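You operate a simulated robot arm through the tools that you are given. There is no shell and no other tool.

The job below is to be done with a simulated two-armed robot. You get a single attempt, and the scene is never put back.

JOB
Scan the tall and the short green master, then put each back.
Fine: stand each before the lying hand scanner and press its button; back on its own square; leave the other two. Set down upright: tall green master, short green master.

Only the result counts: the job must be done as asked and must still hold three seconds after the hand-in. Knocking over, shifting, dropping, spilling or breaking anything else fails it.

ROBOT AND FRAMES
Two 7-joint arms with fingered hands on one trunk, on a base that moves. Base frame: it is fixed to the floor where the robot stands at the start and does not move with it; the origin is under the middle of the robot, x ahead of it, y to its left, z up; the surface under the hand at the start is at about z = 880. Lengths are in mm, angles in degrees, forces in N, time in s.
The left shoulder is at the start at [21, 208, 1323], the right one opposite. Each reaches about 1152 mm from its shoulder. Payload 5 kg a hand.
The tool frame of a hand sits at the grasp point between the pads (the TCP): z along the fingers, y along the line on which they close. The tips reach 48 mm beyond it. The gripper opens to 160 mm; its body begins 56 mm behind the TCP. The gripper is a hand of 4 fingers: y runs from the thumb to the fingers, the wrist lies at [-26, -142, -252] in the tool frame, and closing takes about 1.5 s.
Orientation is that of the tool frame in the base frame, as a unit quaternion [x, y, z, w]. With the fingers straight down and the wrist toward the robot, the tool's x, y and z point along [0, 1, 0], [1, 0, 0] and [0, 0, -1] of the base frame.

CONTROLS
- The arms move only by the tool step_arm. It takes "left_motion", "right_motion" or both (then of equal length, played together; a hand with none holds still); each is one flat list of numbers, 7 for each row, row after row: the shift along the tool's x, y, z in mm, then the turn, a rotation vector about the tool's x, y, z in degrees, then the finger opening in mm, from 0 to 160. In form: [x, y, z, ax, ay, az, fingers, x, y, z, ax, ay, az, fingers, ...]. A call has 1 to 20 rows; each row shifts and turns the commanded pose from where the row before left it, along the tool's axes as they then stand. Rows are played at 5 a second. More than 50 mm and 8.6 degrees between two rows, or a gripper value outside its range, and nothing of the call is played. A pose out of reach is approached as far as the arm can. The call stops where the force on the tool passes 40 N (or 10 N more than at its start, if that is more) or the arm is blocked; 0.2 s more then pass. The fingers move at their own pace (about 108 mm/s each) and stop on an object; they squeeze with about 24 N. The grip force told is the motor's: it shows also when the fingers shut on nothing. Time passes only in rows, and 0.2 s behind the last, so rows that do not move let the fingers close. It gives the time, the measured TCP pose, the force on the tool (base axes), the opening and the grip force at its end, in the units of the frame above (readings bear some noise), with the torque about the TCP (base axes, N m) and any sound that the robot's microphone picked up.
- Cameras (640 x 400 px; columns grow to the right, rows downward): "scene" is now at [90, -15.8, 1514.2]; the picture's right is [-0.03, -1.00, -0.00], its down [-0.69, 0.02, -0.73] and it looks along [0.73, -0.02, -0.69] (base axes); focal length 290 px, centre (320, 200). "left" rides on the left gripper at [-87, -133, -189] in its tool frame; the picture's right is [-0.83, -0.26, 0.49], its down [0.51, -0.71, 0.49] and it looks along [0.22, 0.66, 0.72] (tool axes); focal length 238 px, centre (320, 200). "right" rides on the right gripper at [87, -133, -189] in its tool frame; the picture's right is [-0.83, 0.26, -0.49], its down [-0.51, -0.71, 0.49] and it looks along [-0.22, 0.66, 0.72] (tool axes); focal length 238 px, centre (320, 200). There is no depth. A picture from a camera that has moved, and an enlarged one, comes with that camera's place and axes in the base frame and with its lens. The place of the scene camera against the robot may be out by one fixed shift of up to 25 mm in any direction.
- snapshot(camera): a new picture of that camera. The clock stands still meanwhile.
- raise_lower(by): moves the trunk up (or, below 0, down) by that many mm; the arms and the scene camera ride with it, the base frame stays. It gives what a move gives, with no picture.
- steer(legs): drives the robot by 1 to 6 legs, each [ahead, left, turn to the left] in mm, mm and degrees, along the robot's own axes; the way and the turn of a leg run together, so that a leg with both is an arc; at most 1500 mm and 180 degrees a leg. The arms and the cameras ride along, it lands a little off, and it stops where it bumps. It gives what a move gives.
- set_grasp(shape, hand): the hand has 4 fingers and takes this shape, open, in about a second: jaw (thumb against the fingers, like two jaws); tri (thumb and two fingers); tip (a fingertip pinch); poke (one finger out to press); point (the index stretched); flat (the hand flat); cup (the hand cupped); fist (a fist). The gripper value then closes the fingers along that shape, each until it touches; the sizes above hold for jaw. It gives what a move gives, with no picture.
- pan_tilt(pan, tilt): turns the head with the scene camera to pan (to the left, within 86 degrees either way) and tilt (down, from -29 to 69), counted from straight ahead of the robot. It gives what a move gives.
- close_up(camera, box): a new picture of the part [left, top, right, bottom] of that camera's present view, enlarged. The clock stands still meanwhile.
- close_job(): hands the job in; it is judged then, once.

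Places have to be worked out from the pictures, the camera data and where the tool is seen. Open the grippers and draw the arms clear of the work before you hand the job in, unless the task says otherwise.

The tools are called after ">>>" as a command line: name --argument value ..., lists and objects as JSON in quotes. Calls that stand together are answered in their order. step_arm: Moves the arms, as the interface text tells. Its arguments: {"type":"object","properties":{"left_motion":{"type":"array"},"right_motion":{"type":"array"}},"required":[]} The other tools are called the same way: raise_lower (by) moves the trunk up or down; set_grasp (shape, hand) gives the hand a shape; steer (legs) drives the base; pan_tilt (pan, tilt) turns the head that bears the scene camera; snapshot (camera) takes a picture; close_up (camera, box) takes an enlarged picture of a part of a camera's view; close_job () hands the job in.

At the start:

```text
time: 0.0
left_eef_pos: [636.5, 150.7, 1147.9]
left_tcp_rot: [0.707, 0.707, 0.0, 0.0]
left_ft_force: [0.4, 0.2, -0.7]
left_ft_torque: [0.02, -0.02, -0.02]
left_grip_width: 159.7
left_grip_force: 0.0
left_shape: jaw
right_eef_pos: [644.0, -334.0, 1211.3]
right_tcp_rot: [0.707, 0.707, -0.001, 0.0]
right_ft_force: [-0.1, 0.7, 0.7]
right_ft_torque: [0.02, 0.01, 0.04]
right_grip_width: 159.5
right_grip_force: 0.1
right_shape: jaw
trunk travel left (down, up): [-325.0, 365.0]
robot x, y, heading: [-0.8, 1.7, 0.1]
head pan, tilt (commanded): [-1.8, 43.2]
```

scene: 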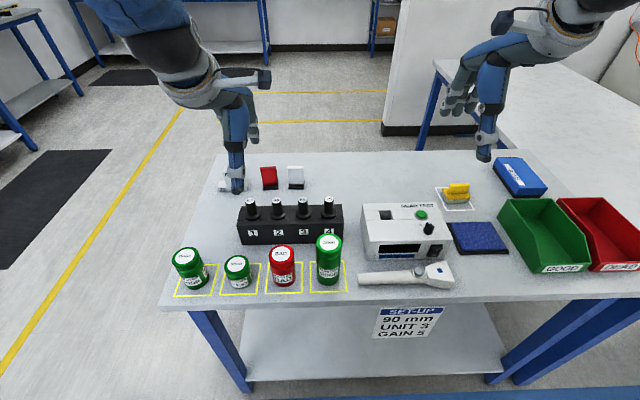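
right: 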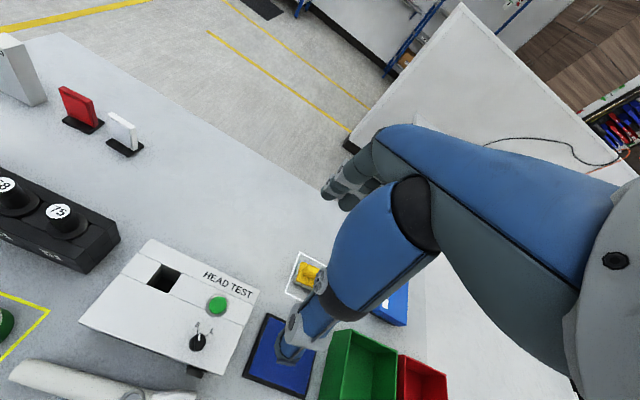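
left: 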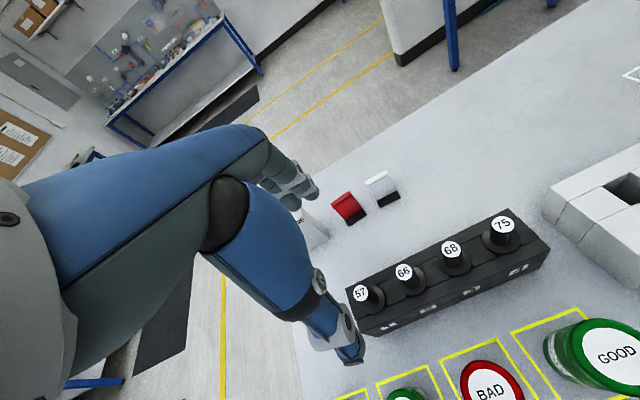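

The scene shows four masters on yellow squares (three green, one red), with a hand scanner lying to the right of them. I take close-ups to read the details before moving.

>>> close_up --camera "scene" --box '[160, 220, 360, 310]'

>>> close_up --camera "scene" --box '[340, 190, 500, 300]'

>>> close_up --camera "scene" --box '[200, 140, 360, 250]'

>>> close_up --camera "scene" --box '[350, 290, 470, 350]'

```text
3.20 times, centred on (260, 265) of scene
camera zoom: at [90.0, -15.8, 1514.2], right [-0.03, -1.0, 0.0], down [-0.69, 0.02, -0.73], along [0.73, -0.02, -0.69], focal length 927 px, centre (512, -8)
```

zoom: 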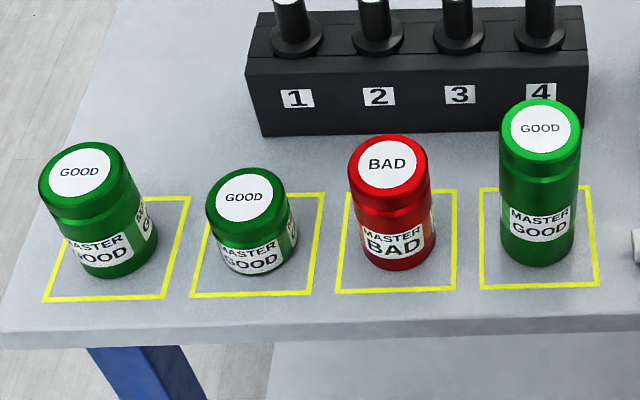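

```text
3.64 times, centred on (420, 245) of scene
camera zoom: at [90.0, -15.8, 1514.2], right [-0.03, -1.0, 0.0], down [-0.69, 0.02, -0.73], along [0.73, -0.02, -0.69], focal length 1053 px, centre (-44, 36)
```

zoom: 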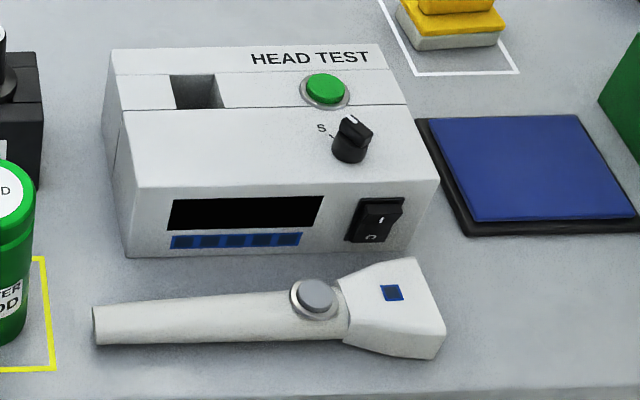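

```text
3.64 times, centred on (280, 195) of scene
camera zoom: at [90.0, -15.8, 1514.2], right [-0.03, -1.0, 0.0], down [-0.69, 0.02, -0.73], along [0.73, -0.02, -0.69], focal length 1053 px, centre (466, 218)
```

zoom: 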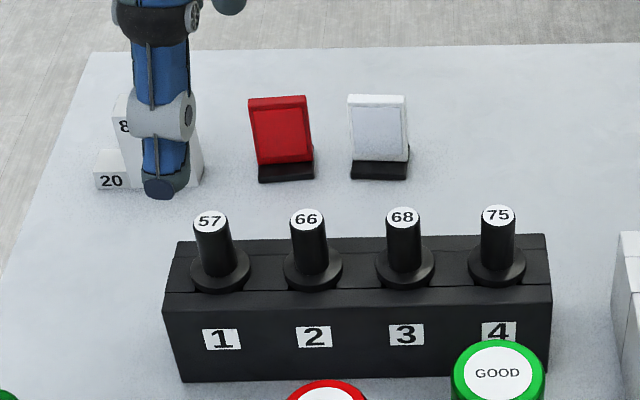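

```text
5.33 times, centred on (410, 320) of scene
camera zoom: at [90.0, -15.8, 1514.2], right [-0.03, -1.0, 0.0], down [-0.69, 0.02, -0.73], along [0.73, -0.02, -0.69], focal length 1544 px, centre (-160, -440)
```

zoom: 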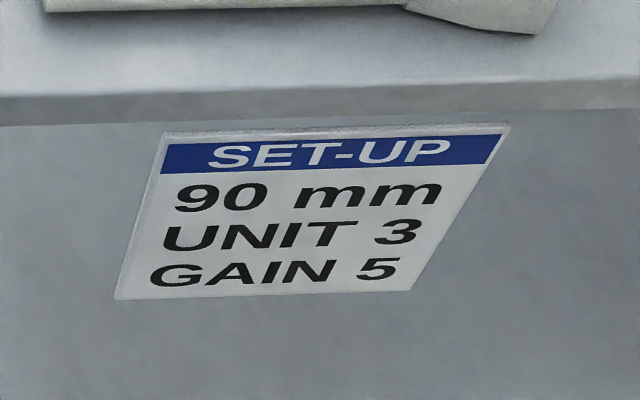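

The tall green master is the rightmost one (about [487, -49]) and the short green one is second from left (about [487, 170]). The scanner lies along y, with its head end near y -344. First I draw the left arm off to the left, and bring the right hand back toward the front strip.

>>> step_arm --left_motion '[40, 0, -10, 0, 0, 0, 160, 40, 0, -10, 0, 0, 0, 160, 40, 0, -10, 0, 0, 0, 160, 40, 0, -10, 0, 0, 0, 160, 40, 0, -10, 0, 0, 0, 160, 40, 0, 0, 0, 0, 0, 160, 40, 0, 0, 0, 0, 0, 160, 40, 0, 0, 0, 0, 0, 160]' --right_motion '[0, -30, 0, 0, 0, 0, 160, 0, -30, 0, 0, 0, 0, 160, 0, -30, 0, 0, 0, 0, 160, 0, -30, 0, 0, 0, 0, 160, 0, -30, 0, 0, 0, 0, 160, 0, 0, 0, 0, 0, 0, 160, 0, 0, 0, 0, 0, 0, 160, 0, 0, 0, 0, 0, 0, 160]'

>>> pan_tilt --pan -10 --tilt 55

>>> snapshot --camera "scene"

>>> snapshot --camera "right"

```text
time: 1.8
left_eef_pos: [639.5, 472.9, 1197.8]
left_tcp_rot: [0.707, 0.707, -0.002, 0.0]
left_ft_force: [-0.5, 1.0, -0.9]
left_ft_torque: [-0.16, 0.03, -0.05]
left_grip_width: 159.5
left_grip_force: 0.1
left_shape: jaw
right_eef_pos: [518.5, -334.8, 1196.5]
right_tcp_rot: [0.711, 0.701, -0.04, -0.033]
right_ft_force: [-0.1, 1.2, -0.4]
right_ft_torque: [-0.18, 0.0, 0.01]
right_grip_width: 159.9
right_grip_force: 0.1
right_shape: jaw
right hand out of reach, approached as far as the arm can: row 3, 4, 5
trunk travel left (down, up): [-325.0, 365.0]
robot x, y, heading: [2.3, -1.8, 0.1]
head pan, tilt (commanded): [-1.8, 43.2]
```

```text
time: 2.5
left_eef_pos: [640.7, 468.7, 1198.7]
left_tcp_rot: [0.707, 0.707, 0.0, -0.001]
left_ft_force: [0.1, -0.3, 0.3]
left_ft_torque: [0.06, -0.02, 0.0]
left_grip_width: 159.9
left_grip_force: 0.0
left_shape: jaw
right_eef_pos: [517.7, -340.6, 1196.9]
right_tcp_rot: [0.712, 0.701, -0.039, -0.032]
right_ft_force: [-0.2, -0.4, -0.6]
right_ft_torque: [0.03, -0.02, -0.02]
right_grip_width: 160.1
right_grip_force: 0.1
right_shape: jaw
trunk travel left (down, up): [-325.0, 365.0]
robot x, y, heading: [-0.1, -0.3, 0.4]
head pan, tilt (commanded): [-10.0, 55.0]
```

```text
taken
camera scene: at [78.1, -26.3, 1498.4], right [-0.17, -0.98, 0.0], down [-0.81, 0.14, -0.57], along [0.57, -0.1, -0.82], focal length 290 px, centre (320, 200)
```

scene: 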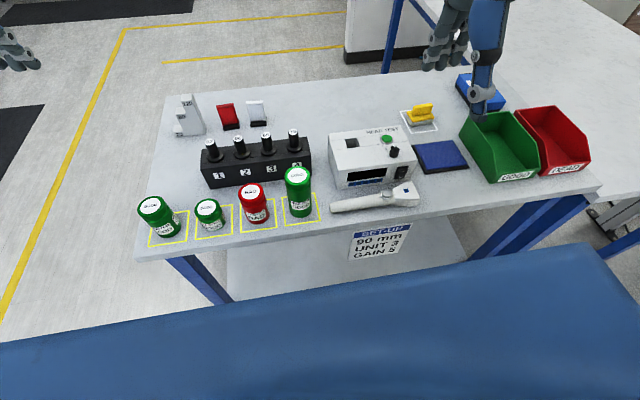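

```text
taken
camera right: at [407.5, -248.6, 1397.6], right [0.29, -0.83, 0.47], down [-0.76, -0.5, -0.41], along [0.57, -0.23, -0.78], focal length 238 px, centre (320, 200)
```

right: 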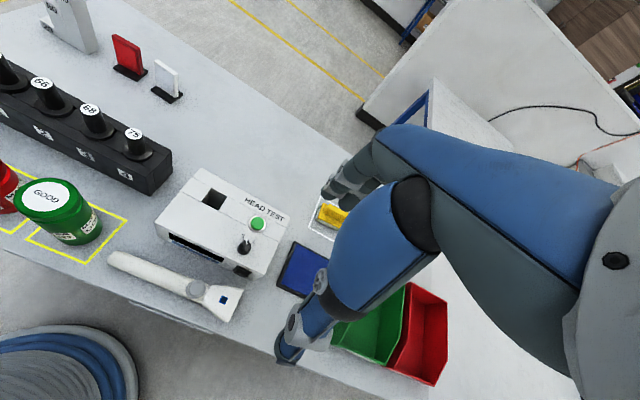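

The right hand cannot draw back any further with the base this near, and the scene camera seems off by roughly 15 mm in y compared with the right hand camera. I back the base off 200 mm to give the arm room over the front strip.

>>> steer --legs '[[-200, 0, 0]]'

>>> pan_tilt --pan -5 --tilt 45

>>> snapshot --camera "scene"

```text
time: 4.2
left_eef_pos: [433.4, 471.7, 1199.3]
left_tcp_rot: [0.706, 0.708, 0.0, 0.0]
left_ft_force: [-0.8, 0.9, -0.1]
left_ft_torque: [0.03, -0.09, 0.02]
left_grip_width: 159.8
left_grip_force: 0.1
left_shape: jaw
right_eef_pos: [315.0, -337.7, 1196.8]
right_tcp_rot: [0.71, 0.702, -0.04, -0.033]
right_ft_force: [-0.2, -0.3, 0.7]
right_ft_torque: [-0.01, -0.08, -0.01]
right_grip_width: 159.9
right_grip_force: 0.1
right_shape: jaw
trunk travel left (down, up): [-325.0, 365.0]
robot x, y, heading: [-205.7, -0.1, 0.0]
head pan, tilt (commanded): [-10.0, 55.0]
```

```text
time: 4.9
left_eef_pos: [434.4, 472.0, 1197.9]
left_tcp_rot: [0.706, 0.708, 0.0, 0.0]
left_ft_force: [0.3, -0.7, -0.8]
left_ft_torque: [-0.02, -0.02, 0.0]
left_grip_width: 159.7
left_grip_force: 0.0
left_shape: jaw
right_eef_pos: [315.7, -338.0, 1196.2]
right_tcp_rot: [0.71, 0.702, -0.041, -0.032]
right_ft_force: [0.0, 0.3, -0.3]
right_ft_torque: [-0.02, -0.02, 0.01]
right_grip_width: 160.2
right_grip_force: 0.0
right_shape: jaw
trunk travel left (down, up): [-325.0, 365.0]
robot x, y, heading: [-205.9, 0.2, 0.4]
head pan, tilt (commanded): [-5.0, 45.0]
```

```text
taken
camera scene: at [-115.9, -20.1, 1511.7], right [-0.08, -1.0, 0.0], down [-0.71, 0.06, -0.71], along [0.7, -0.06, -0.71], focal length 290 px, centre (320, 200)
```

scene: 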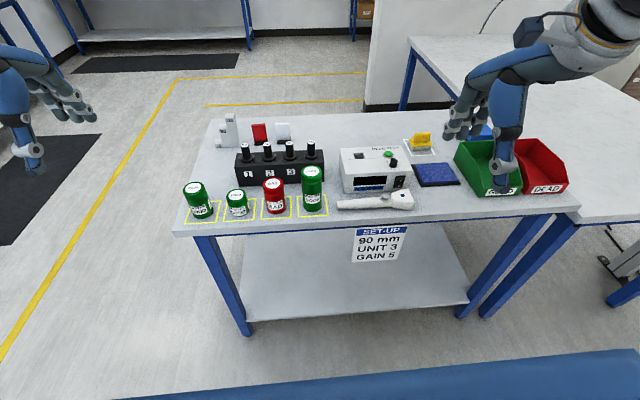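

The base is 206 mm back. Now I test how the commanded right pose stands with a small forward move, before going to hover over the tall master.

>>> step_arm --right_motion '[0, 30, 0, 0, 0, 0, 160, 0, 30, 0, 0, 0, 0, 160, 0, 0, 0, 0, 0, 0, 160]'

```text
time: 5.7
left_eef_pos: [433.5, 472.6, 1201.0]
left_tcp_rot: [0.706, 0.708, 0.001, 0.001]
left_ft_force: [0.3, -0.9, -0.3]
left_ft_torque: [0.03, -0.05, 0.02]
left_grip_width: 159.8
left_grip_force: 0.0
left_shape: jaw
right_eef_pos: [375.1, -334.9, 1191.4]
right_tcp_rot: [0.71, 0.702, -0.04, -0.033]
right_ft_force: [-0.2, 0.5, 0.0]
right_ft_torque: [0.02, -0.04, -0.03]
right_grip_width: 160.1
right_grip_force: 0.0
right_shape: jaw
trunk travel left (down, up): [-325.0, 365.0]
robot x, y, heading: [-205.0, -0.8, 0.2]
head pan, tilt (commanded): [-5.0, 45.0]
```

The commanded pose follows the measured one, and the hand is now tilted about 6 degrees. I square it up and move it to hover over the tall green master with the fingers part open.

>>> step_arm --right_motion '[0, 0, 0, -5.9, 0.6, -0.65, 160, 37.5, 13.75, 7.6, 0, 0, 0, 140, 37.5, 13.75, 7.6, 0, 0, 0, 120, 37.5, 13.75, 7.6, 0, 0, 0, 110, 37.5, 13.75, 7.6, 0, 0, 0, 110, 37.5, 13.75, 7.6, 0, 0, 0, 110, 37.5, 13.75, 7.6, 0, 0, 0, 110, 37.5, 13.75, 7.6, 0, 0, 0, 110, 37.5, 13.75, 7.6, 0, 0, 0, 110, 0, 0, 0, 0, 0, 0, 110, 0, 0, 0, 0, 0, 0, 110]'

>>> snapshot --camera "right"

>>> snapshot --camera "scene"

```text
time: 8.1
left_eef_pos: [434.6, 474.1, 1198.1]
left_tcp_rot: [0.705, 0.709, 0.0, 0.0]
left_ft_force: [-0.2, 1.3, -0.1]
left_ft_torque: [-0.07, -0.01, 0.02]
left_grip_width: 159.6
left_grip_force: 0.1
left_shape: jaw
right_eef_pos: [482.9, -35.7, 1129.8]
right_tcp_rot: [0.707, 0.707, 0.0, 0.0]
right_ft_force: [0.5, 0.3, 0.4]
right_ft_torque: [-0.03, 0.01, -0.03]
right_grip_width: 110.6
right_grip_force: 0.1
right_shape: jaw
trunk travel left (down, up): [-325.0, 365.0]
robot x, y, heading: [-206.0, -5.3, 0.2]
head pan, tilt (commanded): [-5.0, 45.0]
```

```text
taken
camera right: at [351.7, 51.1, 1318.7], right [0.26, -0.83, 0.49], down [-0.71, -0.51, -0.49], along [0.66, -0.22, -0.72], focal length 238 px, centre (320, 200)
```

right: 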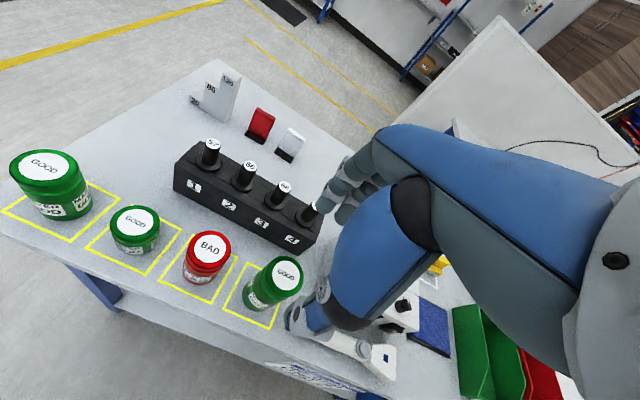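

```text
taken
camera scene: at [-115.7, -19.4, 1511.7], right [-0.08, -1.0, 0.0], down [-0.71, 0.06, -0.71], along [0.7, -0.06, -0.71], focal length 290 px, centre (320, 200)
```

scene: 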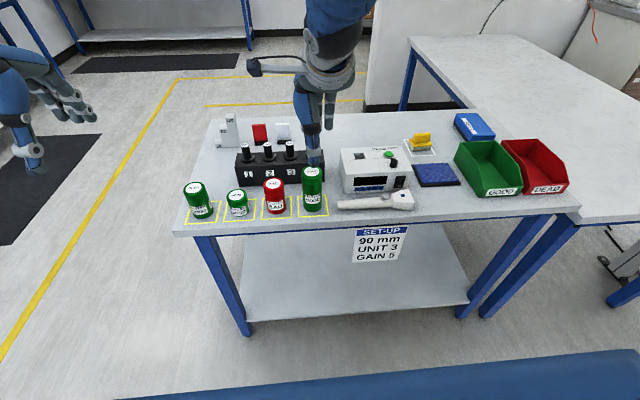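

The hand is over the tall master; the right camera gives its top at about [481, -33]. I enlarge that view to fix the squares' and masters' positions.

>>> close_up --camera "right" --box '[170, 220, 330, 340]'

>>> close_up --camera "right" --box '[80, 180, 240, 300]'

>>> close_up --camera "scene" --box '[270, 60, 430, 220]'

```text
3.33 times, centred on (250, 280) of right
camera zoom: at [351.7, 51.1, 1318.7], right [0.26, -0.83, 0.49], down [-0.71, -0.51, -0.49], along [0.66, -0.22, -0.72], focal length 794 px, centre (553, -67)
```

zoom: 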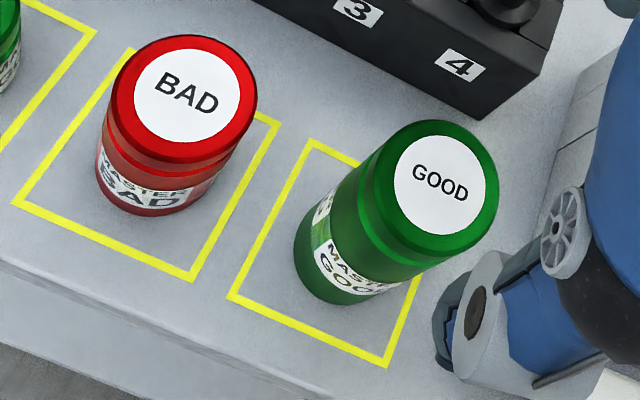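

```text
3.33 times, centred on (160, 240) of right
camera zoom: at [351.7, 51.1, 1318.7], right [0.26, -0.83, 0.49], down [-0.71, -0.51, -0.49], along [0.66, -0.22, -0.72], focal length 794 px, centre (853, 67)
```

zoom: 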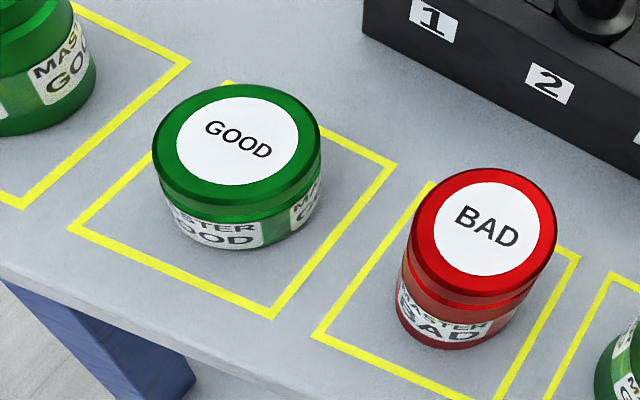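

```text
2.50 times, centred on (350, 140) of scene
camera zoom: at [-115.7, -19.4, 1511.7], right [-0.08, -1.0, 0.0], down [-0.71, 0.06, -0.71], along [0.7, -0.06, -0.71], focal length 724 px, centre (245, 350)
```

zoom: 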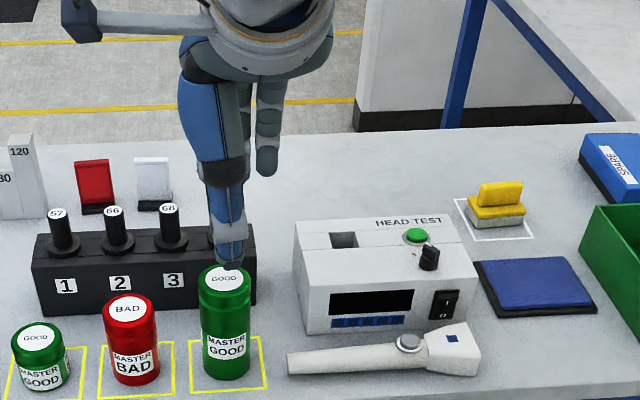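

The tall square works out at x 440–525, y -79…6, centre [482.5, -36.5], and the master is centred on it, so the TCP sits right over it. I lower to just above its top and check the finger clearance.

>>> step_arm --right_motion '[0, 0, 30, 0, 0, 0, 110, 0, 0, 30, 0, 0, 0, 110, 0, 0, 0, 0, 0, 0, 110]'

>>> close_up --camera "right" --box '[160, 130, 420, 390]'

>>> close_up --camera "scene" --box '[270, 100, 370, 230]'

```text
time: 8.9
left_eef_pos: [433.9, 472.5, 1199.2]
left_tcp_rot: [0.705, 0.709, 0.0, 0.0]
left_ft_force: [-0.1, -0.3, 0.6]
left_ft_torque: [0.02, -0.04, 0.03]
left_grip_width: 159.6
left_grip_force: 0.0
left_shape: jaw
right_eef_pos: [483.7, -37.8, 1066.3]
right_tcp_rot: [0.714, 0.7, 0.005, -0.006]
right_ft_force: [0.5, 2.7, 0.7]
right_ft_torque: [-0.24, -0.06, 0.19]
right_grip_width: 110.3
right_grip_force: 0.0
right_shape: jaw
trunk travel left (down, up): [-325.0, 365.0]
robot x, y, heading: [-207.4, 0.8, 0.3]
head pan, tilt (commanded): [-5.0, 45.0]
```

```text
1.54 times, centred on (290, 260) of right
camera zoom: at [353.2, 50.4, 1257.4], right [0.24, -0.85, 0.47], down [-0.72, -0.49, -0.5], along [0.65, -0.22, -0.73], focal length 367 px, centre (366, 108)
```

zoom: 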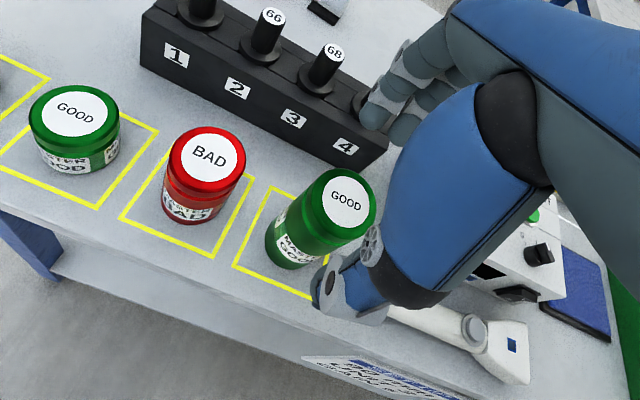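

```text
3.08 times, centred on (320, 165) of scene
camera zoom: at [-116.8, -20.2, 1511.8], right [-0.08, -1.0, 0.0], down [-0.7, 0.06, -0.71], along [0.7, -0.06, -0.71], focal length 891 px, centre (320, 308)
```

zoom: 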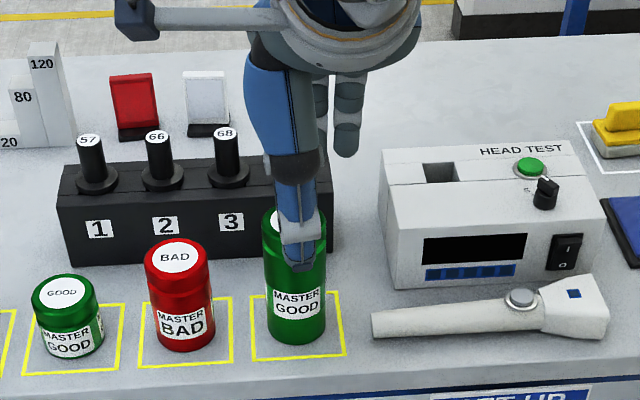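

The hand straddles the master top with space on both sides. I let it settle a moment to see whether the small twist goes away.

>>> step_arm --right_motion '[0, 0, 0, 0, 0, 0, 110, 0, 0, 0, 0, 0, 0, 110]'

```text
time: 9.5
left_eef_pos: [435.3, 472.8, 1199.1]
left_tcp_rot: [0.706, 0.708, 0.0, 0.0]
left_ft_force: [0.7, 0.1, 0.4]
left_ft_torque: [-0.01, -0.02, 0.0]
left_grip_width: 159.8
left_grip_force: 0.0
left_shape: jaw
right_eef_pos: [482.9, -38.0, 1066.0]
right_tcp_rot: [0.708, 0.707, -0.002, 0.0]
right_ft_force: [0.2, 0.6, -0.2]
right_ft_torque: [-0.03, -0.03, 0.03]
right_grip_width: 110.2
right_grip_force: 0.1
right_shape: jaw
trunk travel left (down, up): [-325.0, 365.0]
robot x, y, heading: [-204.8, 1.2, 0.1]
head pan, tilt (commanded): [-5.0, 45.0]
```

It settled at [483, -38, 1066], square again. I lower 93 mm so that the pads sit around the upper body of the tall master, keeping the palm clear of its top.

>>> step_arm --right_motion '[0, 0, 23, 0, 0, 0, 110, 0, 0, 23, 0, 0, 0, 110, 0, 0, 23, 0, 0, 0, 110, 0, 0, 24, 0, 0, 0, 110, 0, 0, 0, 0, 0, 0, 110, 0, 0, 0, 0, 0, 0, 110]'

>>> snapshot --camera "right"

>>> close_up --camera "scene" --box '[270, 100, 370, 230]'

```text
time: 10.9
left_eef_pos: [434.5, 470.7, 1198.7]
left_tcp_rot: [0.706, 0.708, 0.0, 0.0]
left_ft_force: [0.3, -0.8, 0.0]
left_ft_torque: [0.02, 0.02, -0.03]
left_grip_width: 159.5
left_grip_force: 0.0
left_shape: jaw
right_eef_pos: [482.3, -40.4, 976.5]
right_tcp_rot: [0.707, 0.707, -0.001, -0.001]
right_ft_force: [-2.7, 0.6, -0.2]
right_ft_torque: [0.04, -0.01, 0.04]
right_grip_width: 109.3
right_grip_force: 0.0
right_shape: jaw
trunk travel left (down, up): [-325.0, 365.0]
robot x, y, heading: [-201.5, -2.2, 0.3]
head pan, tilt (commanded): [-5.0, 45.0]
```

```text
taken
camera right: at [350.4, 46.9, 1166.1], right [0.26, -0.83, 0.49], down [-0.71, -0.51, -0.49], along [0.66, -0.22, -0.72], focal length 238 px, centre (320, 200)
```

right: 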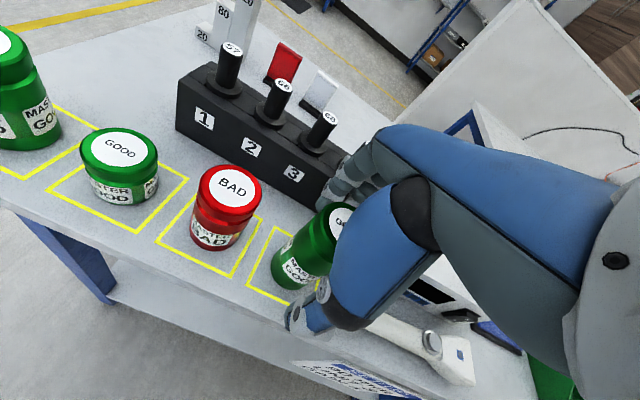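

```text
3.08 times, centred on (320, 165) of scene
camera zoom: at [-115.8, -20.4, 1511.7], right [-0.08, -1.0, 0.0], down [-0.7, 0.06, -0.71], along [0.7, -0.06, -0.71], focal length 891 px, centre (320, 308)
```

zoom: 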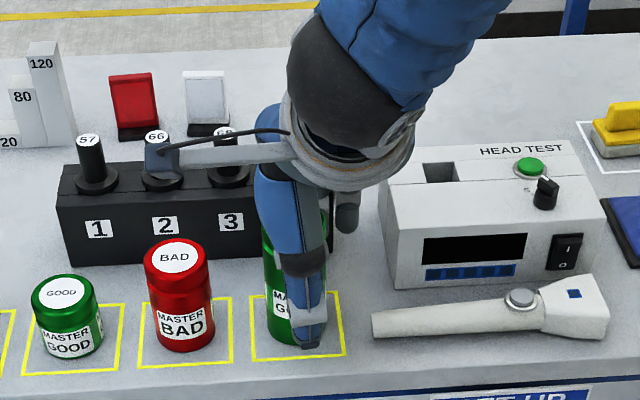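

The TCP is at [482, -40, 976] around the upper body, with the palm clear of the top. I close the fingers on the tall master.

>>> step_arm --right_motion '[2, 0, 0, 0, 0, 0, 90, 0, 0, 0, 0, 0, 0, 75, 0, 0, 0, 0, 0, 0, 65, 0, 0, 0, 0, 0, 0, 50, 0, 0, 0, 0, 0, 0, 30, 0, 0, 0, 0, 0, 0, 20, 0, 0, 0, 0, 0, 0, 20, 0, 0, 0, 0, 0, 0, 20]'

>>> snapshot --camera "right"

>>> close_up --camera "scene" --box '[270, 100, 370, 230]'

```text
time: 12.7
left_eef_pos: [434.2, 471.8, 1197.9]
left_tcp_rot: [0.706, 0.709, 0.0, 0.0]
left_ft_force: [0.1, 0.2, 0.6]
left_ft_torque: [-0.01, 0.01, -0.03]
left_grip_width: 159.6
left_grip_force: 0.1
left_shape: jaw
right_eef_pos: [481.9, -37.1, 975.8]
right_tcp_rot: [0.707, 0.707, 0.0, 0.0]
right_ft_force: [-0.4, -0.6, 0.3]
right_ft_torque: [-0.03, 0.05, 0.0]
right_grip_width: 46.0
right_grip_force: 23.9
right_shape: jaw
trunk travel left (down, up): [-325.0, 365.0]
robot x, y, heading: [-203.6, 1.5, 0.3]
head pan, tilt (commanded): [-5.0, 45.0]
```

```text
taken
camera right: at [351.2, 50.2, 1166.2], right [0.26, -0.83, 0.49], down [-0.71, -0.51, -0.49], along [0.66, -0.22, -0.72], focal length 238 px, centre (320, 200)
```

right: 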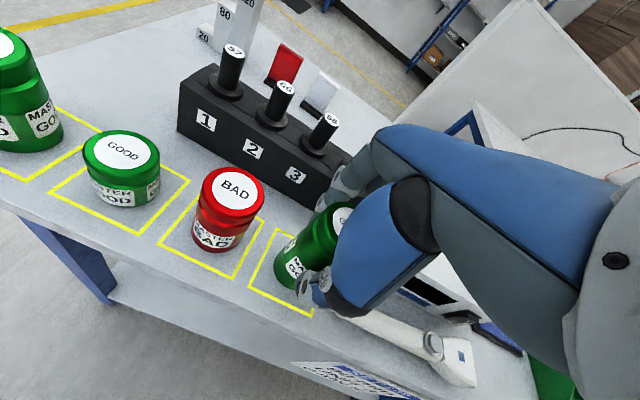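

```text
3.08 times, centred on (320, 165) of scene
camera zoom: at [-115.9, -20.0, 1511.7], right [-0.08, -1.0, 0.0], down [-0.7, 0.06, -0.71], along [0.7, -0.06, -0.71], focal length 891 px, centre (320, 308)
```

zoom: 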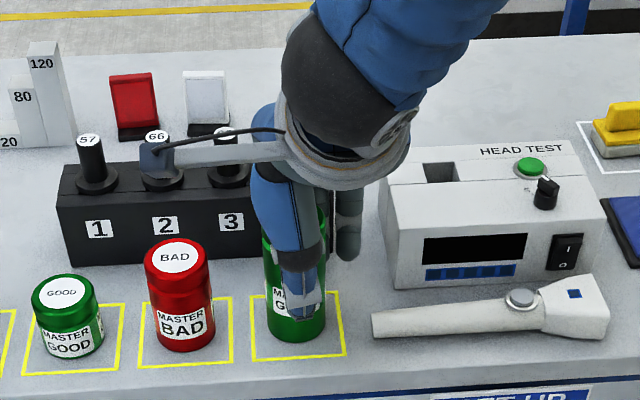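

Grip is firm at 23.9 N and the master has not shifted on its square. I note the grasp TCP as [482, -37, 976] and lift straight up 110 mm.

>>> step_arm --right_motion '[0, 0, -10, 0, 0, 0, 20, 0, 0, -20, 0, 0, 0, 20, 0, 0, -20, 0, 0, 0, 20, 0, 0, -30, 0, 0, 0, 20, 0, 0, -30, 0, 0, 0, 20, 0, 0, 0, 0, 0, 0, 20, 0, 0, 0, 0, 0, 0, 20]'

>>> snapshot --camera "right"

>>> snapshot --camera "scene"

```text
time: 14.3
left_eef_pos: [434.5, 472.5, 1199.4]
left_tcp_rot: [0.706, 0.709, 0.0, 0.0]
left_ft_force: [0.0, -0.5, 0.1]
left_ft_torque: [0.0, -0.05, -0.01]
left_grip_width: 159.7
left_grip_force: 0.1
left_shape: jaw
right_eef_pos: [484.6, -36.2, 1084.8]
right_tcp_rot: [0.707, 0.707, 0.0, 0.0]
right_ft_force: [-1.3, -0.8, -3.6]
right_ft_torque: [-0.03, -0.01, -0.01]
right_grip_width: 46.1
right_grip_force: 24.2
right_shape: jaw
trunk travel left (down, up): [-325.0, 365.0]
robot x, y, heading: [-205.1, -1.2, -0.2]
head pan, tilt (commanded): [-5.0, 45.0]
```

```text
taken
camera right: at [353.2, 50.0, 1274.2], right [0.26, -0.83, 0.49], down [-0.71, -0.51, -0.49], along [0.66, -0.22, -0.72], focal length 238 px, centre (320, 200)
```

right: 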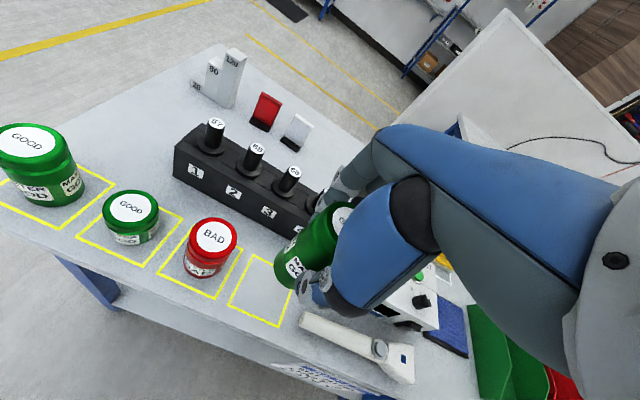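

```text
taken
camera scene: at [-116.2, -19.9, 1511.7], right [-0.08, -1.0, 0.0], down [-0.7, 0.06, -0.71], along [0.7, -0.06, -0.71], focal length 290 px, centre (320, 200)
```

scene: 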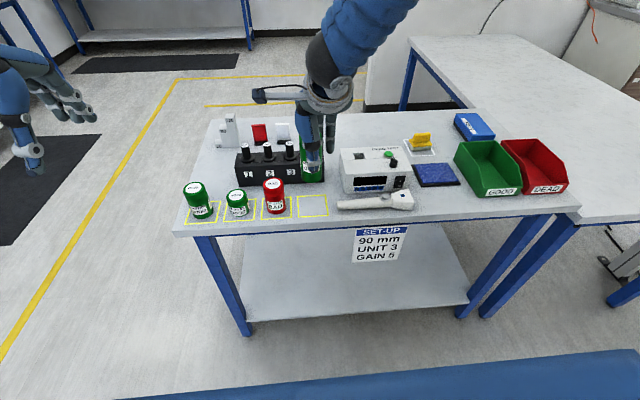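

The tall master is held clear of its square. Before travelling I enlarge the right view on the scanner to work out its head and axis.

>>> close_up --camera "right" --box '[220, 240, 440, 400]'

>>> close_up --camera "scene" --box '[290, 150, 450, 230]'

```text
2.50 times, centred on (330, 320) of right
camera zoom: at [353.2, 50.0, 1274.2], right [0.26, -0.83, 0.49], down [-0.71, -0.51, -0.49], along [0.66, -0.22, -0.72], focal length 596 px, centre (295, -100)
```

zoom: 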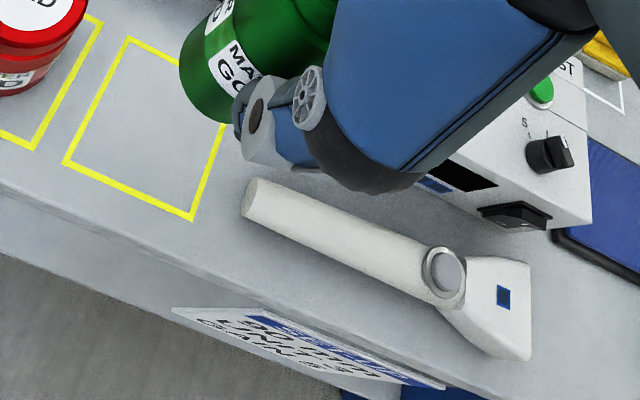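

```text
4.00 times, centred on (370, 190) of scene
camera zoom: at [-116.2, -19.9, 1511.7], right [-0.08, -1.0, 0.0], down [-0.7, 0.06, -0.71], along [0.7, -0.06, -0.71], focal length 1158 px, centre (120, 240)
```

zoom: 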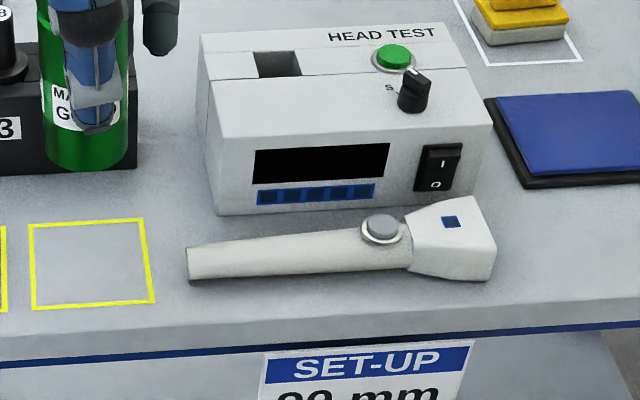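

Triangulating, the button is at about [464, -243, 920] and the head's end face is near y -323, centred x ~470. I carry the tall master over to hover at about [472, -408], in front of the scanner head.

>>> step_arm --right_motion '[-20, -0.6, 0, 0, 0, 0, 20, -35, -1.2, 0, 0, 0, 0, 20, -38, -1.3, 0, 0, 0, 0, 20, -38, -1.3, 0, 0, 0, 0, 20, -38, -1.3, 0, 0, 0, 0, 20, -38, -1.3, 0, 0, 0, 0, 20, -38, -1.3, 0, 0, 0, 0, 20, -38, -1.3, 0, 0, 0, 0, 20, -38, -1.3, 0, 0, 0, 0, 20, -30, -1.1, 0, 0, 0, 0, 20, -20, -0.8, 0, 0, 0, 0, 20, 0, 0, 0, 0, 0, 0, 20, 0, 0, 0, 0, 0, 0, 20]'

>>> snapshot --camera "right"

>>> snapshot --camera "scene"

```text
time: 17.1
left_eef_pos: [434.0, 470.8, 1199.5]
left_tcp_rot: [0.706, 0.708, 0.0, 0.0]
left_ft_force: [-0.2, -0.6, -0.6]
left_ft_torque: [0.03, 0.03, 0.01]
left_grip_width: 159.6
left_grip_force: 0.0
left_shape: jaw
right_eef_pos: [473.1, -402.6, 1086.7]
right_tcp_rot: [0.707, 0.707, 0.0, 0.0]
right_ft_force: [0.7, -0.8, -4.2]
right_ft_torque: [0.01, -0.01, -0.01]
right_grip_width: 46.1
right_grip_force: 23.8
right_shape: jaw
trunk travel left (down, up): [-325.0, 365.0]
robot x, y, heading: [-202.2, -1.6, 0.5]
head pan, tilt (commanded): [-5.0, 45.0]
```

```text
taken
camera right: at [341.1, -316.4, 1275.4], right [0.26, -0.83, 0.49], down [-0.71, -0.51, -0.49], along [0.66, -0.22, -0.72], focal length 238 px, centre (320, 200)
```

right: 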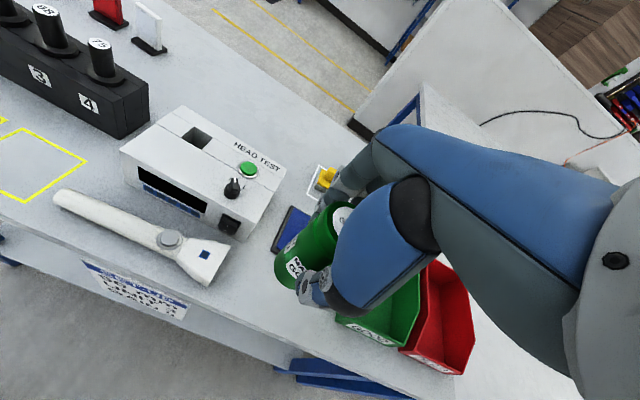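

```text
taken
camera scene: at [-115.7, -20.9, 1511.7], right [-0.08, -1.0, 0.0], down [-0.7, 0.06, -0.71], along [0.7, -0.06, -0.71], focal length 290 px, centre (320, 200)
```

scene: 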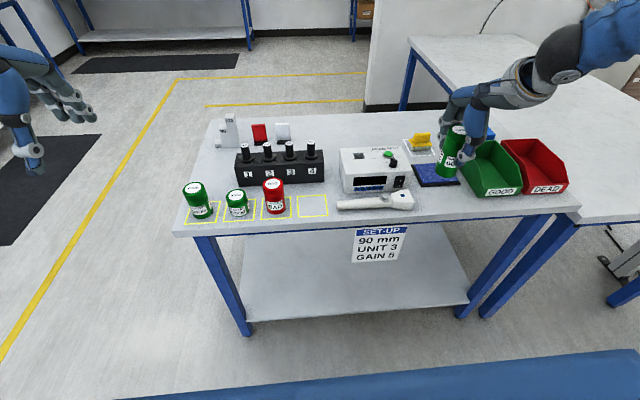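

The master hovers at [473, -403], upright. I enlarge the right view to pin down the scanner head, its axis and the green bin's edge before lowering.

>>> close_up --camera "right" --box '[40, 170, 260, 310]'

>>> close_up --camera "right" --box '[180, 180, 440, 370]'

>>> close_up --camera "scene" --box '[330, 110, 590, 230]'

```text
2.86 times, centred on (150, 240) of right
camera zoom: at [341.1, -316.4, 1275.4], right [0.26, -0.83, 0.49], down [-0.71, -0.51, -0.49], along [0.66, -0.22, -0.72], focal length 681 px, centre (806, 86)
```

zoom: 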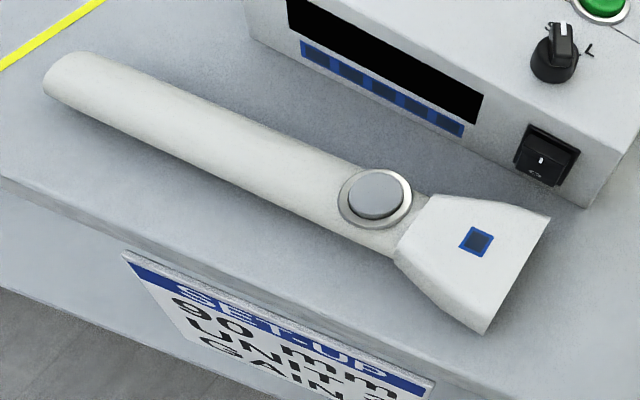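

```text
2.11 times, centred on (310, 275) of right
camera zoom: at [341.1, -316.4, 1275.4], right [0.26, -0.83, 0.49], down [-0.71, -0.51, -0.49], along [0.66, -0.22, -0.72], focal length 502 px, centre (341, 42)
```

zoom: 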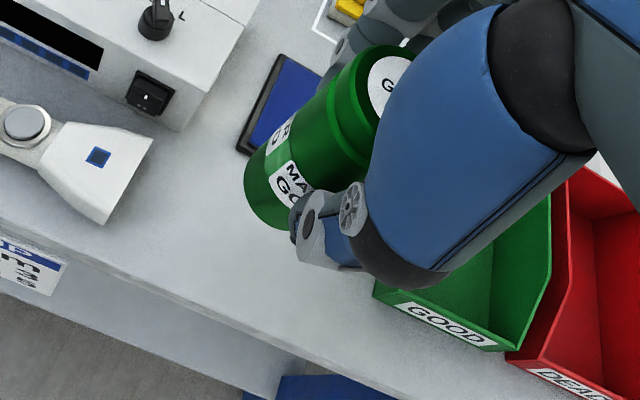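

```text
2.46 times, centred on (460, 170) of scene
camera zoom: at [-115.7, -20.9, 1511.7], right [-0.08, -1.0, 0.0], down [-0.7, 0.06, -0.71], along [0.7, -0.06, -0.71], focal length 713 px, centre (-25, 274)
```

zoom: 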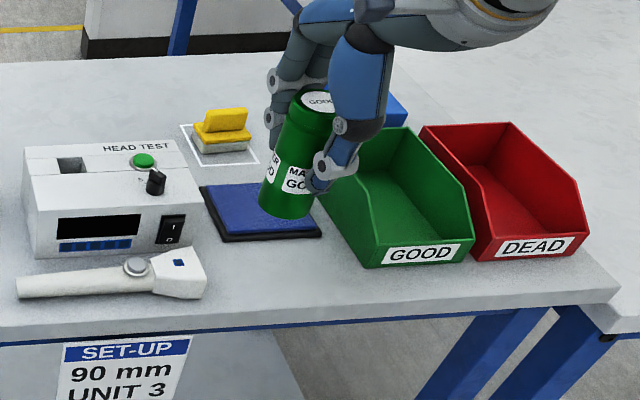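

Scanner head end is near [468, -320], its axis leans ~2-3 degrees so x ≈ 472 at this distance; the master's gap to the head will be about 52 mm, and the bin and pad are clear. I lower to just above the table.

>>> step_arm --right_motion '[0, 0, 20, 0, 0, 0, 20, 0, 0, 30, 0, 0, 0, 20, 0, 0, 30, 0, 0, 0, 20, 0, 0, 15, 0, 0, 0, 20, 0, 0, 8, 0, 0, 0, 20, 0, 0, 0, 0, 0, 0, 20, 0, 0, 0, 0, 0, 0, 20]'

>>> snapshot --camera "right"

>>> close_up --camera "scene" --box '[330, 110, 530, 230]'

```text
time: 18.7
left_eef_pos: [434.2, 471.4, 1199.0]
left_tcp_rot: [0.706, 0.709, -0.001, 0.0]
left_ft_force: [0.8, 0.1, 0.1]
left_ft_torque: [-0.01, 0.03, 0.01]
left_grip_width: 159.8
left_grip_force: 0.0
left_shape: jaw
right_eef_pos: [473.5, -404.9, 981.9]
right_tcp_rot: [0.707, 0.707, 0.001, 0.0]
right_ft_force: [0.2, -0.7, -4.3]
right_ft_torque: [-0.01, 0.03, 0.0]
right_grip_width: 46.1
right_grip_force: 23.4
right_shape: jaw
trunk travel left (down, up): [-325.0, 365.0]
robot x, y, heading: [-205.3, -0.0, 0.3]
head pan, tilt (commanded): [-5.0, 45.0]
```

```text
taken
camera right: at [339.8, -318.0, 1171.4], right [0.26, -0.83, 0.49], down [-0.71, -0.51, -0.49], along [0.66, -0.22, -0.72], focal length 238 px, centre (320, 200)
```

right: 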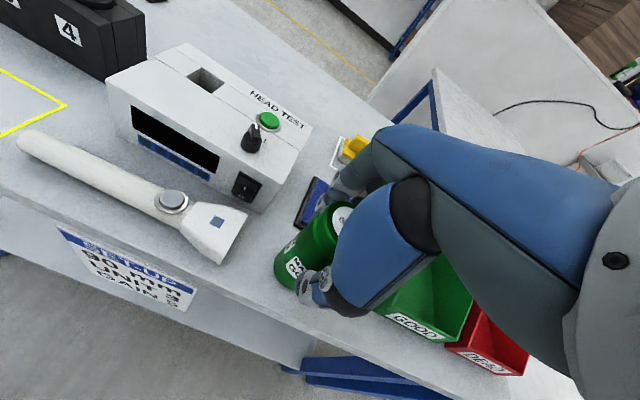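

```text
3.20 times, centred on (430, 170) of scene
camera zoom: at [-115.6, -20.6, 1511.7], right [-0.08, -1.0, 0.0], down [-0.71, 0.06, -0.71], along [0.7, -0.06, -0.71], focal length 927 px, centre (-32, 296)
```

zoom: 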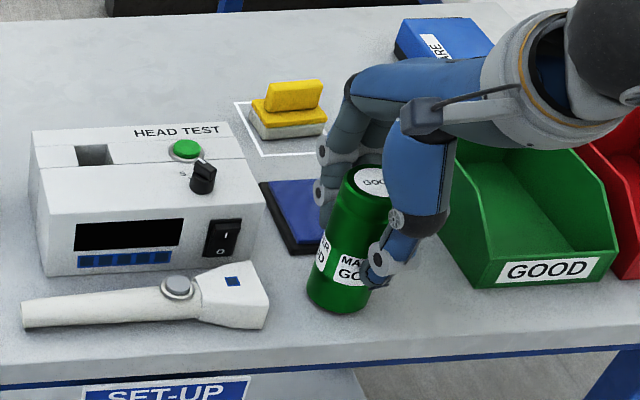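

The master is a few mm above the table in front of the scanner head, upright. I lower in small steps until the table takes its weight.

>>> step_arm --right_motion '[0, 0, 2, 0, 0, 0, 20, 0, 0, 2, 0, 0, 0, 20, 0, 0, 0, 0, 0, 0, 20, 0, 0, 0, 0, 0, 0, 20]'

```text
time: 19.7
left_eef_pos: [435.3, 472.3, 1199.0]
left_tcp_rot: [0.705, 0.709, 0.0, 0.001]
left_ft_force: [0.2, -0.8, -0.4]
left_ft_torque: [0.0, 0.0, -0.04]
left_grip_width: 159.7
left_grip_force: 0.0
left_shape: jaw
right_eef_pos: [471.9, -407.2, 978.5]
right_tcp_rot: [0.707, 0.707, 0.0, 0.0]
right_ft_force: [-0.8, -0.3, -4.1]
right_ft_torque: [-0.02, -0.02, 0.03]
right_grip_width: 45.7
right_grip_force: 24.4
right_shape: jaw
trunk travel left (down, up): [-325.0, 365.0]
robot x, y, heading: [-206.5, -2.4, 0.3]
head pan, tilt (commanded): [-5.0, 45.0]
```

Still carrying the weight (-4.1 N) at z 978.5. I go down 1 mm at a time.

>>> step_arm --right_motion '[0, 0, 1, 0, 0, 0, 20, 0, 0, 1, 0, 0, 0, 20, 0, 0, 0, 0, 0, 0, 20, 0, 0, 0, 0, 0, 0, 20]'

```text
time: 20.7
left_eef_pos: [434.4, 472.8, 1200.4]
left_tcp_rot: [0.706, 0.709, 0.0, 0.0]
left_ft_force: [-0.6, -0.1, 0.6]
left_ft_torque: [0.02, -0.02, -0.02]
left_grip_width: 159.4
left_grip_force: 0.0
left_shape: jaw
right_eef_pos: [473.2, -406.7, 977.6]
right_tcp_rot: [0.707, 0.707, 0.001, 0.0]
right_ft_force: [-0.2, 0.0, -4.7]
right_ft_torque: [0.01, 0.0, 0.0]
right_grip_width: 46.0
right_grip_force: 24.1
right_shape: jaw
trunk travel left (down, up): [-325.0, 365.0]
robot x, y, heading: [-200.6, 0.2, 0.2]
head pan, tilt (commanded): [-5.0, 45.0]
```

>>> step_arm --right_motion '[0, 0, 1, 0, 0, 0, 20, 0, 0, 0.5, 0, 0, 0, 20, 0, 0, 0, 0, 0, 0, 20, 0, 0, 0, 0, 0, 0, 20]'

```text
time: 21.7
left_eef_pos: [434.1, 473.6, 1199.0]
left_tcp_rot: [0.706, 0.708, 0.0, 0.0]
left_ft_force: [0.0, 0.2, -0.9]
left_ft_torque: [-0.01, 0.02, 0.01]
left_grip_width: 159.8
left_grip_force: 0.0
left_shape: jaw
right_eef_pos: [472.6, -406.0, 976.8]
right_tcp_rot: [0.708, 0.706, -0.001, -0.001]
right_ft_force: [-1.0, 0.9, 4.3]
right_ft_torque: [0.04, -0.1, 0.03]
right_grip_width: 45.9
right_grip_force: 23.3
right_shape: jaw
trunk travel left (down, up): [-325.0, 365.0]
robot x, y, heading: [-204.2, -2.9, 0.2]
head pan, tilt (commanded): [-5.0, 45.0]
```

Contact: the force has turned to +4.3 N, so the master stands on the table. I open the fingers gradually and then look.

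>>> step_arm --right_motion '[0, 0, 0, 0, 0, 0, 48, 0, 0, 0, 0, 0, 0, 54, 0, 0, 0, 0, 0, 0, 60, 0, 0, 0, 0, 0, 0, 70, 0, 0, 0, 0, 0, 0, 85, 0, 0, 0, 0, 0, 0, 100, 0, 0, 0, 0, 0, 0, 110, 0, 0, 0, 0, 0, 0, 110]'

>>> snapshot --camera "right"

>>> close_up --camera "scene" --box '[330, 110, 530, 230]'

```text
time: 23.5
left_eef_pos: [434.3, 471.7, 1199.3]
left_tcp_rot: [0.706, 0.708, -0.001, 0.0]
left_ft_force: [-0.2, 0.0, 0.4]
left_ft_torque: [0.01, 0.0, 0.0]
left_grip_width: 159.5
left_grip_force: 0.1
left_shape: jaw
right_eef_pos: [473.7, -407.3, 977.2]
right_tcp_rot: [0.708, 0.707, 0.0, 0.0]
right_ft_force: [0.2, -0.3, 0.6]
right_ft_torque: [-0.04, -0.02, 0.04]
right_grip_width: 109.8
right_grip_force: 0.2
right_shape: jaw
trunk travel left (down, up): [-325.0, 365.0]
robot x, y, heading: [-205.1, -1.4, 0.3]
head pan, tilt (commanded): [-5.0, 45.0]
```

```text
taken
camera right: at [341.1, -320.1, 1165.4], right [0.26, -0.83, 0.49], down [-0.71, -0.51, -0.49], along [0.66, -0.22, -0.72], focal length 238 px, centre (320, 200)
```

right: 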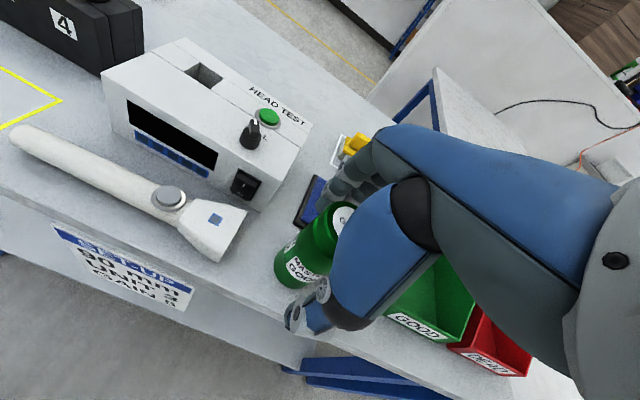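

```text
3.20 times, centred on (430, 170) of scene
camera zoom: at [-115.9, -20.2, 1511.7], right [-0.08, -1.0, 0.0], down [-0.7, 0.06, -0.71], along [0.7, -0.06, -0.71], focal length 927 px, centre (-32, 296)
```

zoom: 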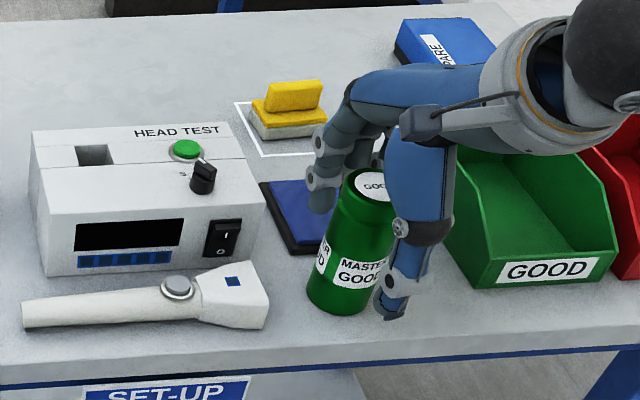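

The master stands upright and free, and the fingers clear it on both sides. I lift the hand straight up 150 mm.

>>> step_arm --right_motion '[0, 0, -20, 0, 0, 0, 110, 0, 0, -30, 0, 0, 0, 110, 0, 0, -35, 0, 0, 0, 110, 0, 0, -35, 0, 0, 0, 110, 0, 0, -30, 0, 0, 0, 110, 0, 0, 0, 0, 0, 0, 110, 0, 0, 0, 0, 0, 0, 110]'

>>> set_grasp --shape "poke" --hand "right"

>>> snapshot --camera "right"

>>> snapshot --camera "scene"

>>> close_up --camera "scene" --box '[330, 80, 530, 220]'

```text
time: 25.1
left_eef_pos: [434.4, 472.1, 1199.2]
left_tcp_rot: [0.706, 0.708, -0.001, 0.0]
left_ft_force: [-0.8, 0.4, 0.0]
left_ft_torque: [-0.06, -0.01, 0.01]
left_grip_width: 159.4
left_grip_force: 0.0
left_shape: jaw
right_eef_pos: [469.1, -406.0, 1126.6]
right_tcp_rot: [0.707, 0.707, 0.0, 0.0]
right_ft_force: [-0.2, 0.3, 0.2]
right_ft_torque: [-0.02, -0.02, -0.01]
right_grip_width: 109.4
right_grip_force: 0.0
right_shape: jaw
trunk travel left (down, up): [-325.0, 365.0]
robot x, y, heading: [-203.0, 2.0, 0.3]
head pan, tilt (commanded): [-5.0, 45.0]
```

```text
time: 26.0
left_eef_pos: [432.7, 472.0, 1199.4]
left_tcp_rot: [0.706, 0.708, 0.0, 0.001]
left_ft_force: [-0.2, -0.6, 0.3]
left_ft_torque: [0.01, -0.02, 0.01]
left_grip_width: 159.8
left_grip_force: 0.1
left_shape: jaw
right_eef_pos: [470.0, -407.6, 1125.4]
right_tcp_rot: [0.707, 0.707, 0.0, -0.001]
right_ft_force: [-0.4, 0.5, -0.4]
right_ft_torque: [0.0, -0.04, -0.02]
right_grip_width: 0.0
right_grip_force: 0.0
right_shape: poke
trunk travel left (down, up): [-325.0, 365.0]
robot x, y, heading: [-208.0, -3.4, 0.0]
head pan, tilt (commanded): [-5.0, 45.0]
```

```text
taken
camera right: at [338.5, -319.0, 1314.7], right [0.26, -0.83, 0.49], down [-0.71, -0.51, -0.49], along [0.66, -0.22, -0.72], focal length 238 px, centre (320, 200)
```

right: 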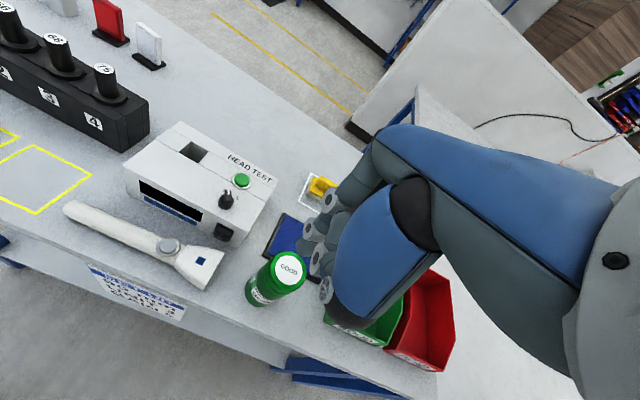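

```text
taken
camera scene: at [-116.0, -20.3, 1511.7], right [-0.08, -1.0, 0.0], down [-0.7, 0.06, -0.71], along [0.7, -0.06, -0.71], focal length 290 px, centre (320, 200)
```

scene: 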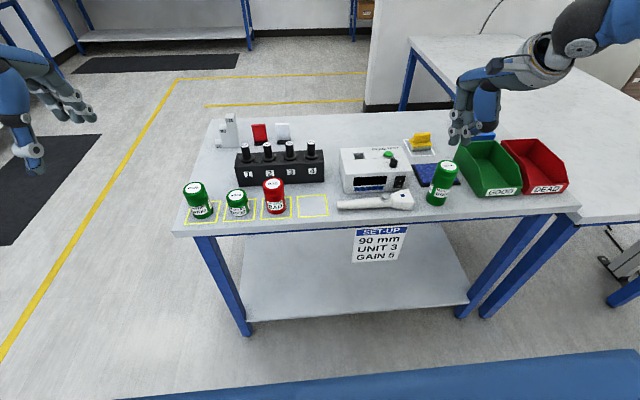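

```text
2.86 times, centred on (430, 150) of scene
camera zoom: at [-116.0, -20.3, 1511.7], right [-0.08, -1.0, 0.0], down [-0.7, 0.06, -0.71], along [0.7, -0.06, -0.71], focal length 827 px, centre (6, 343)
```

zoom: 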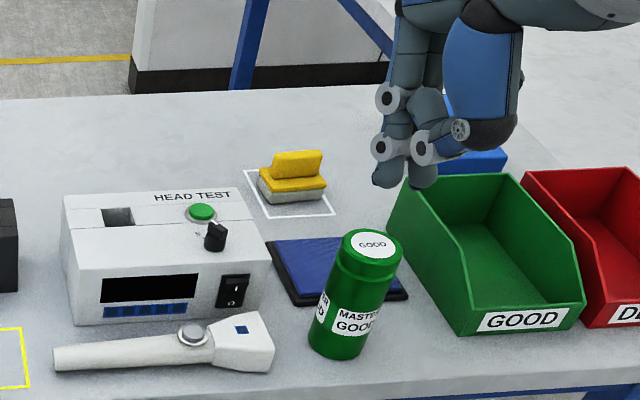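

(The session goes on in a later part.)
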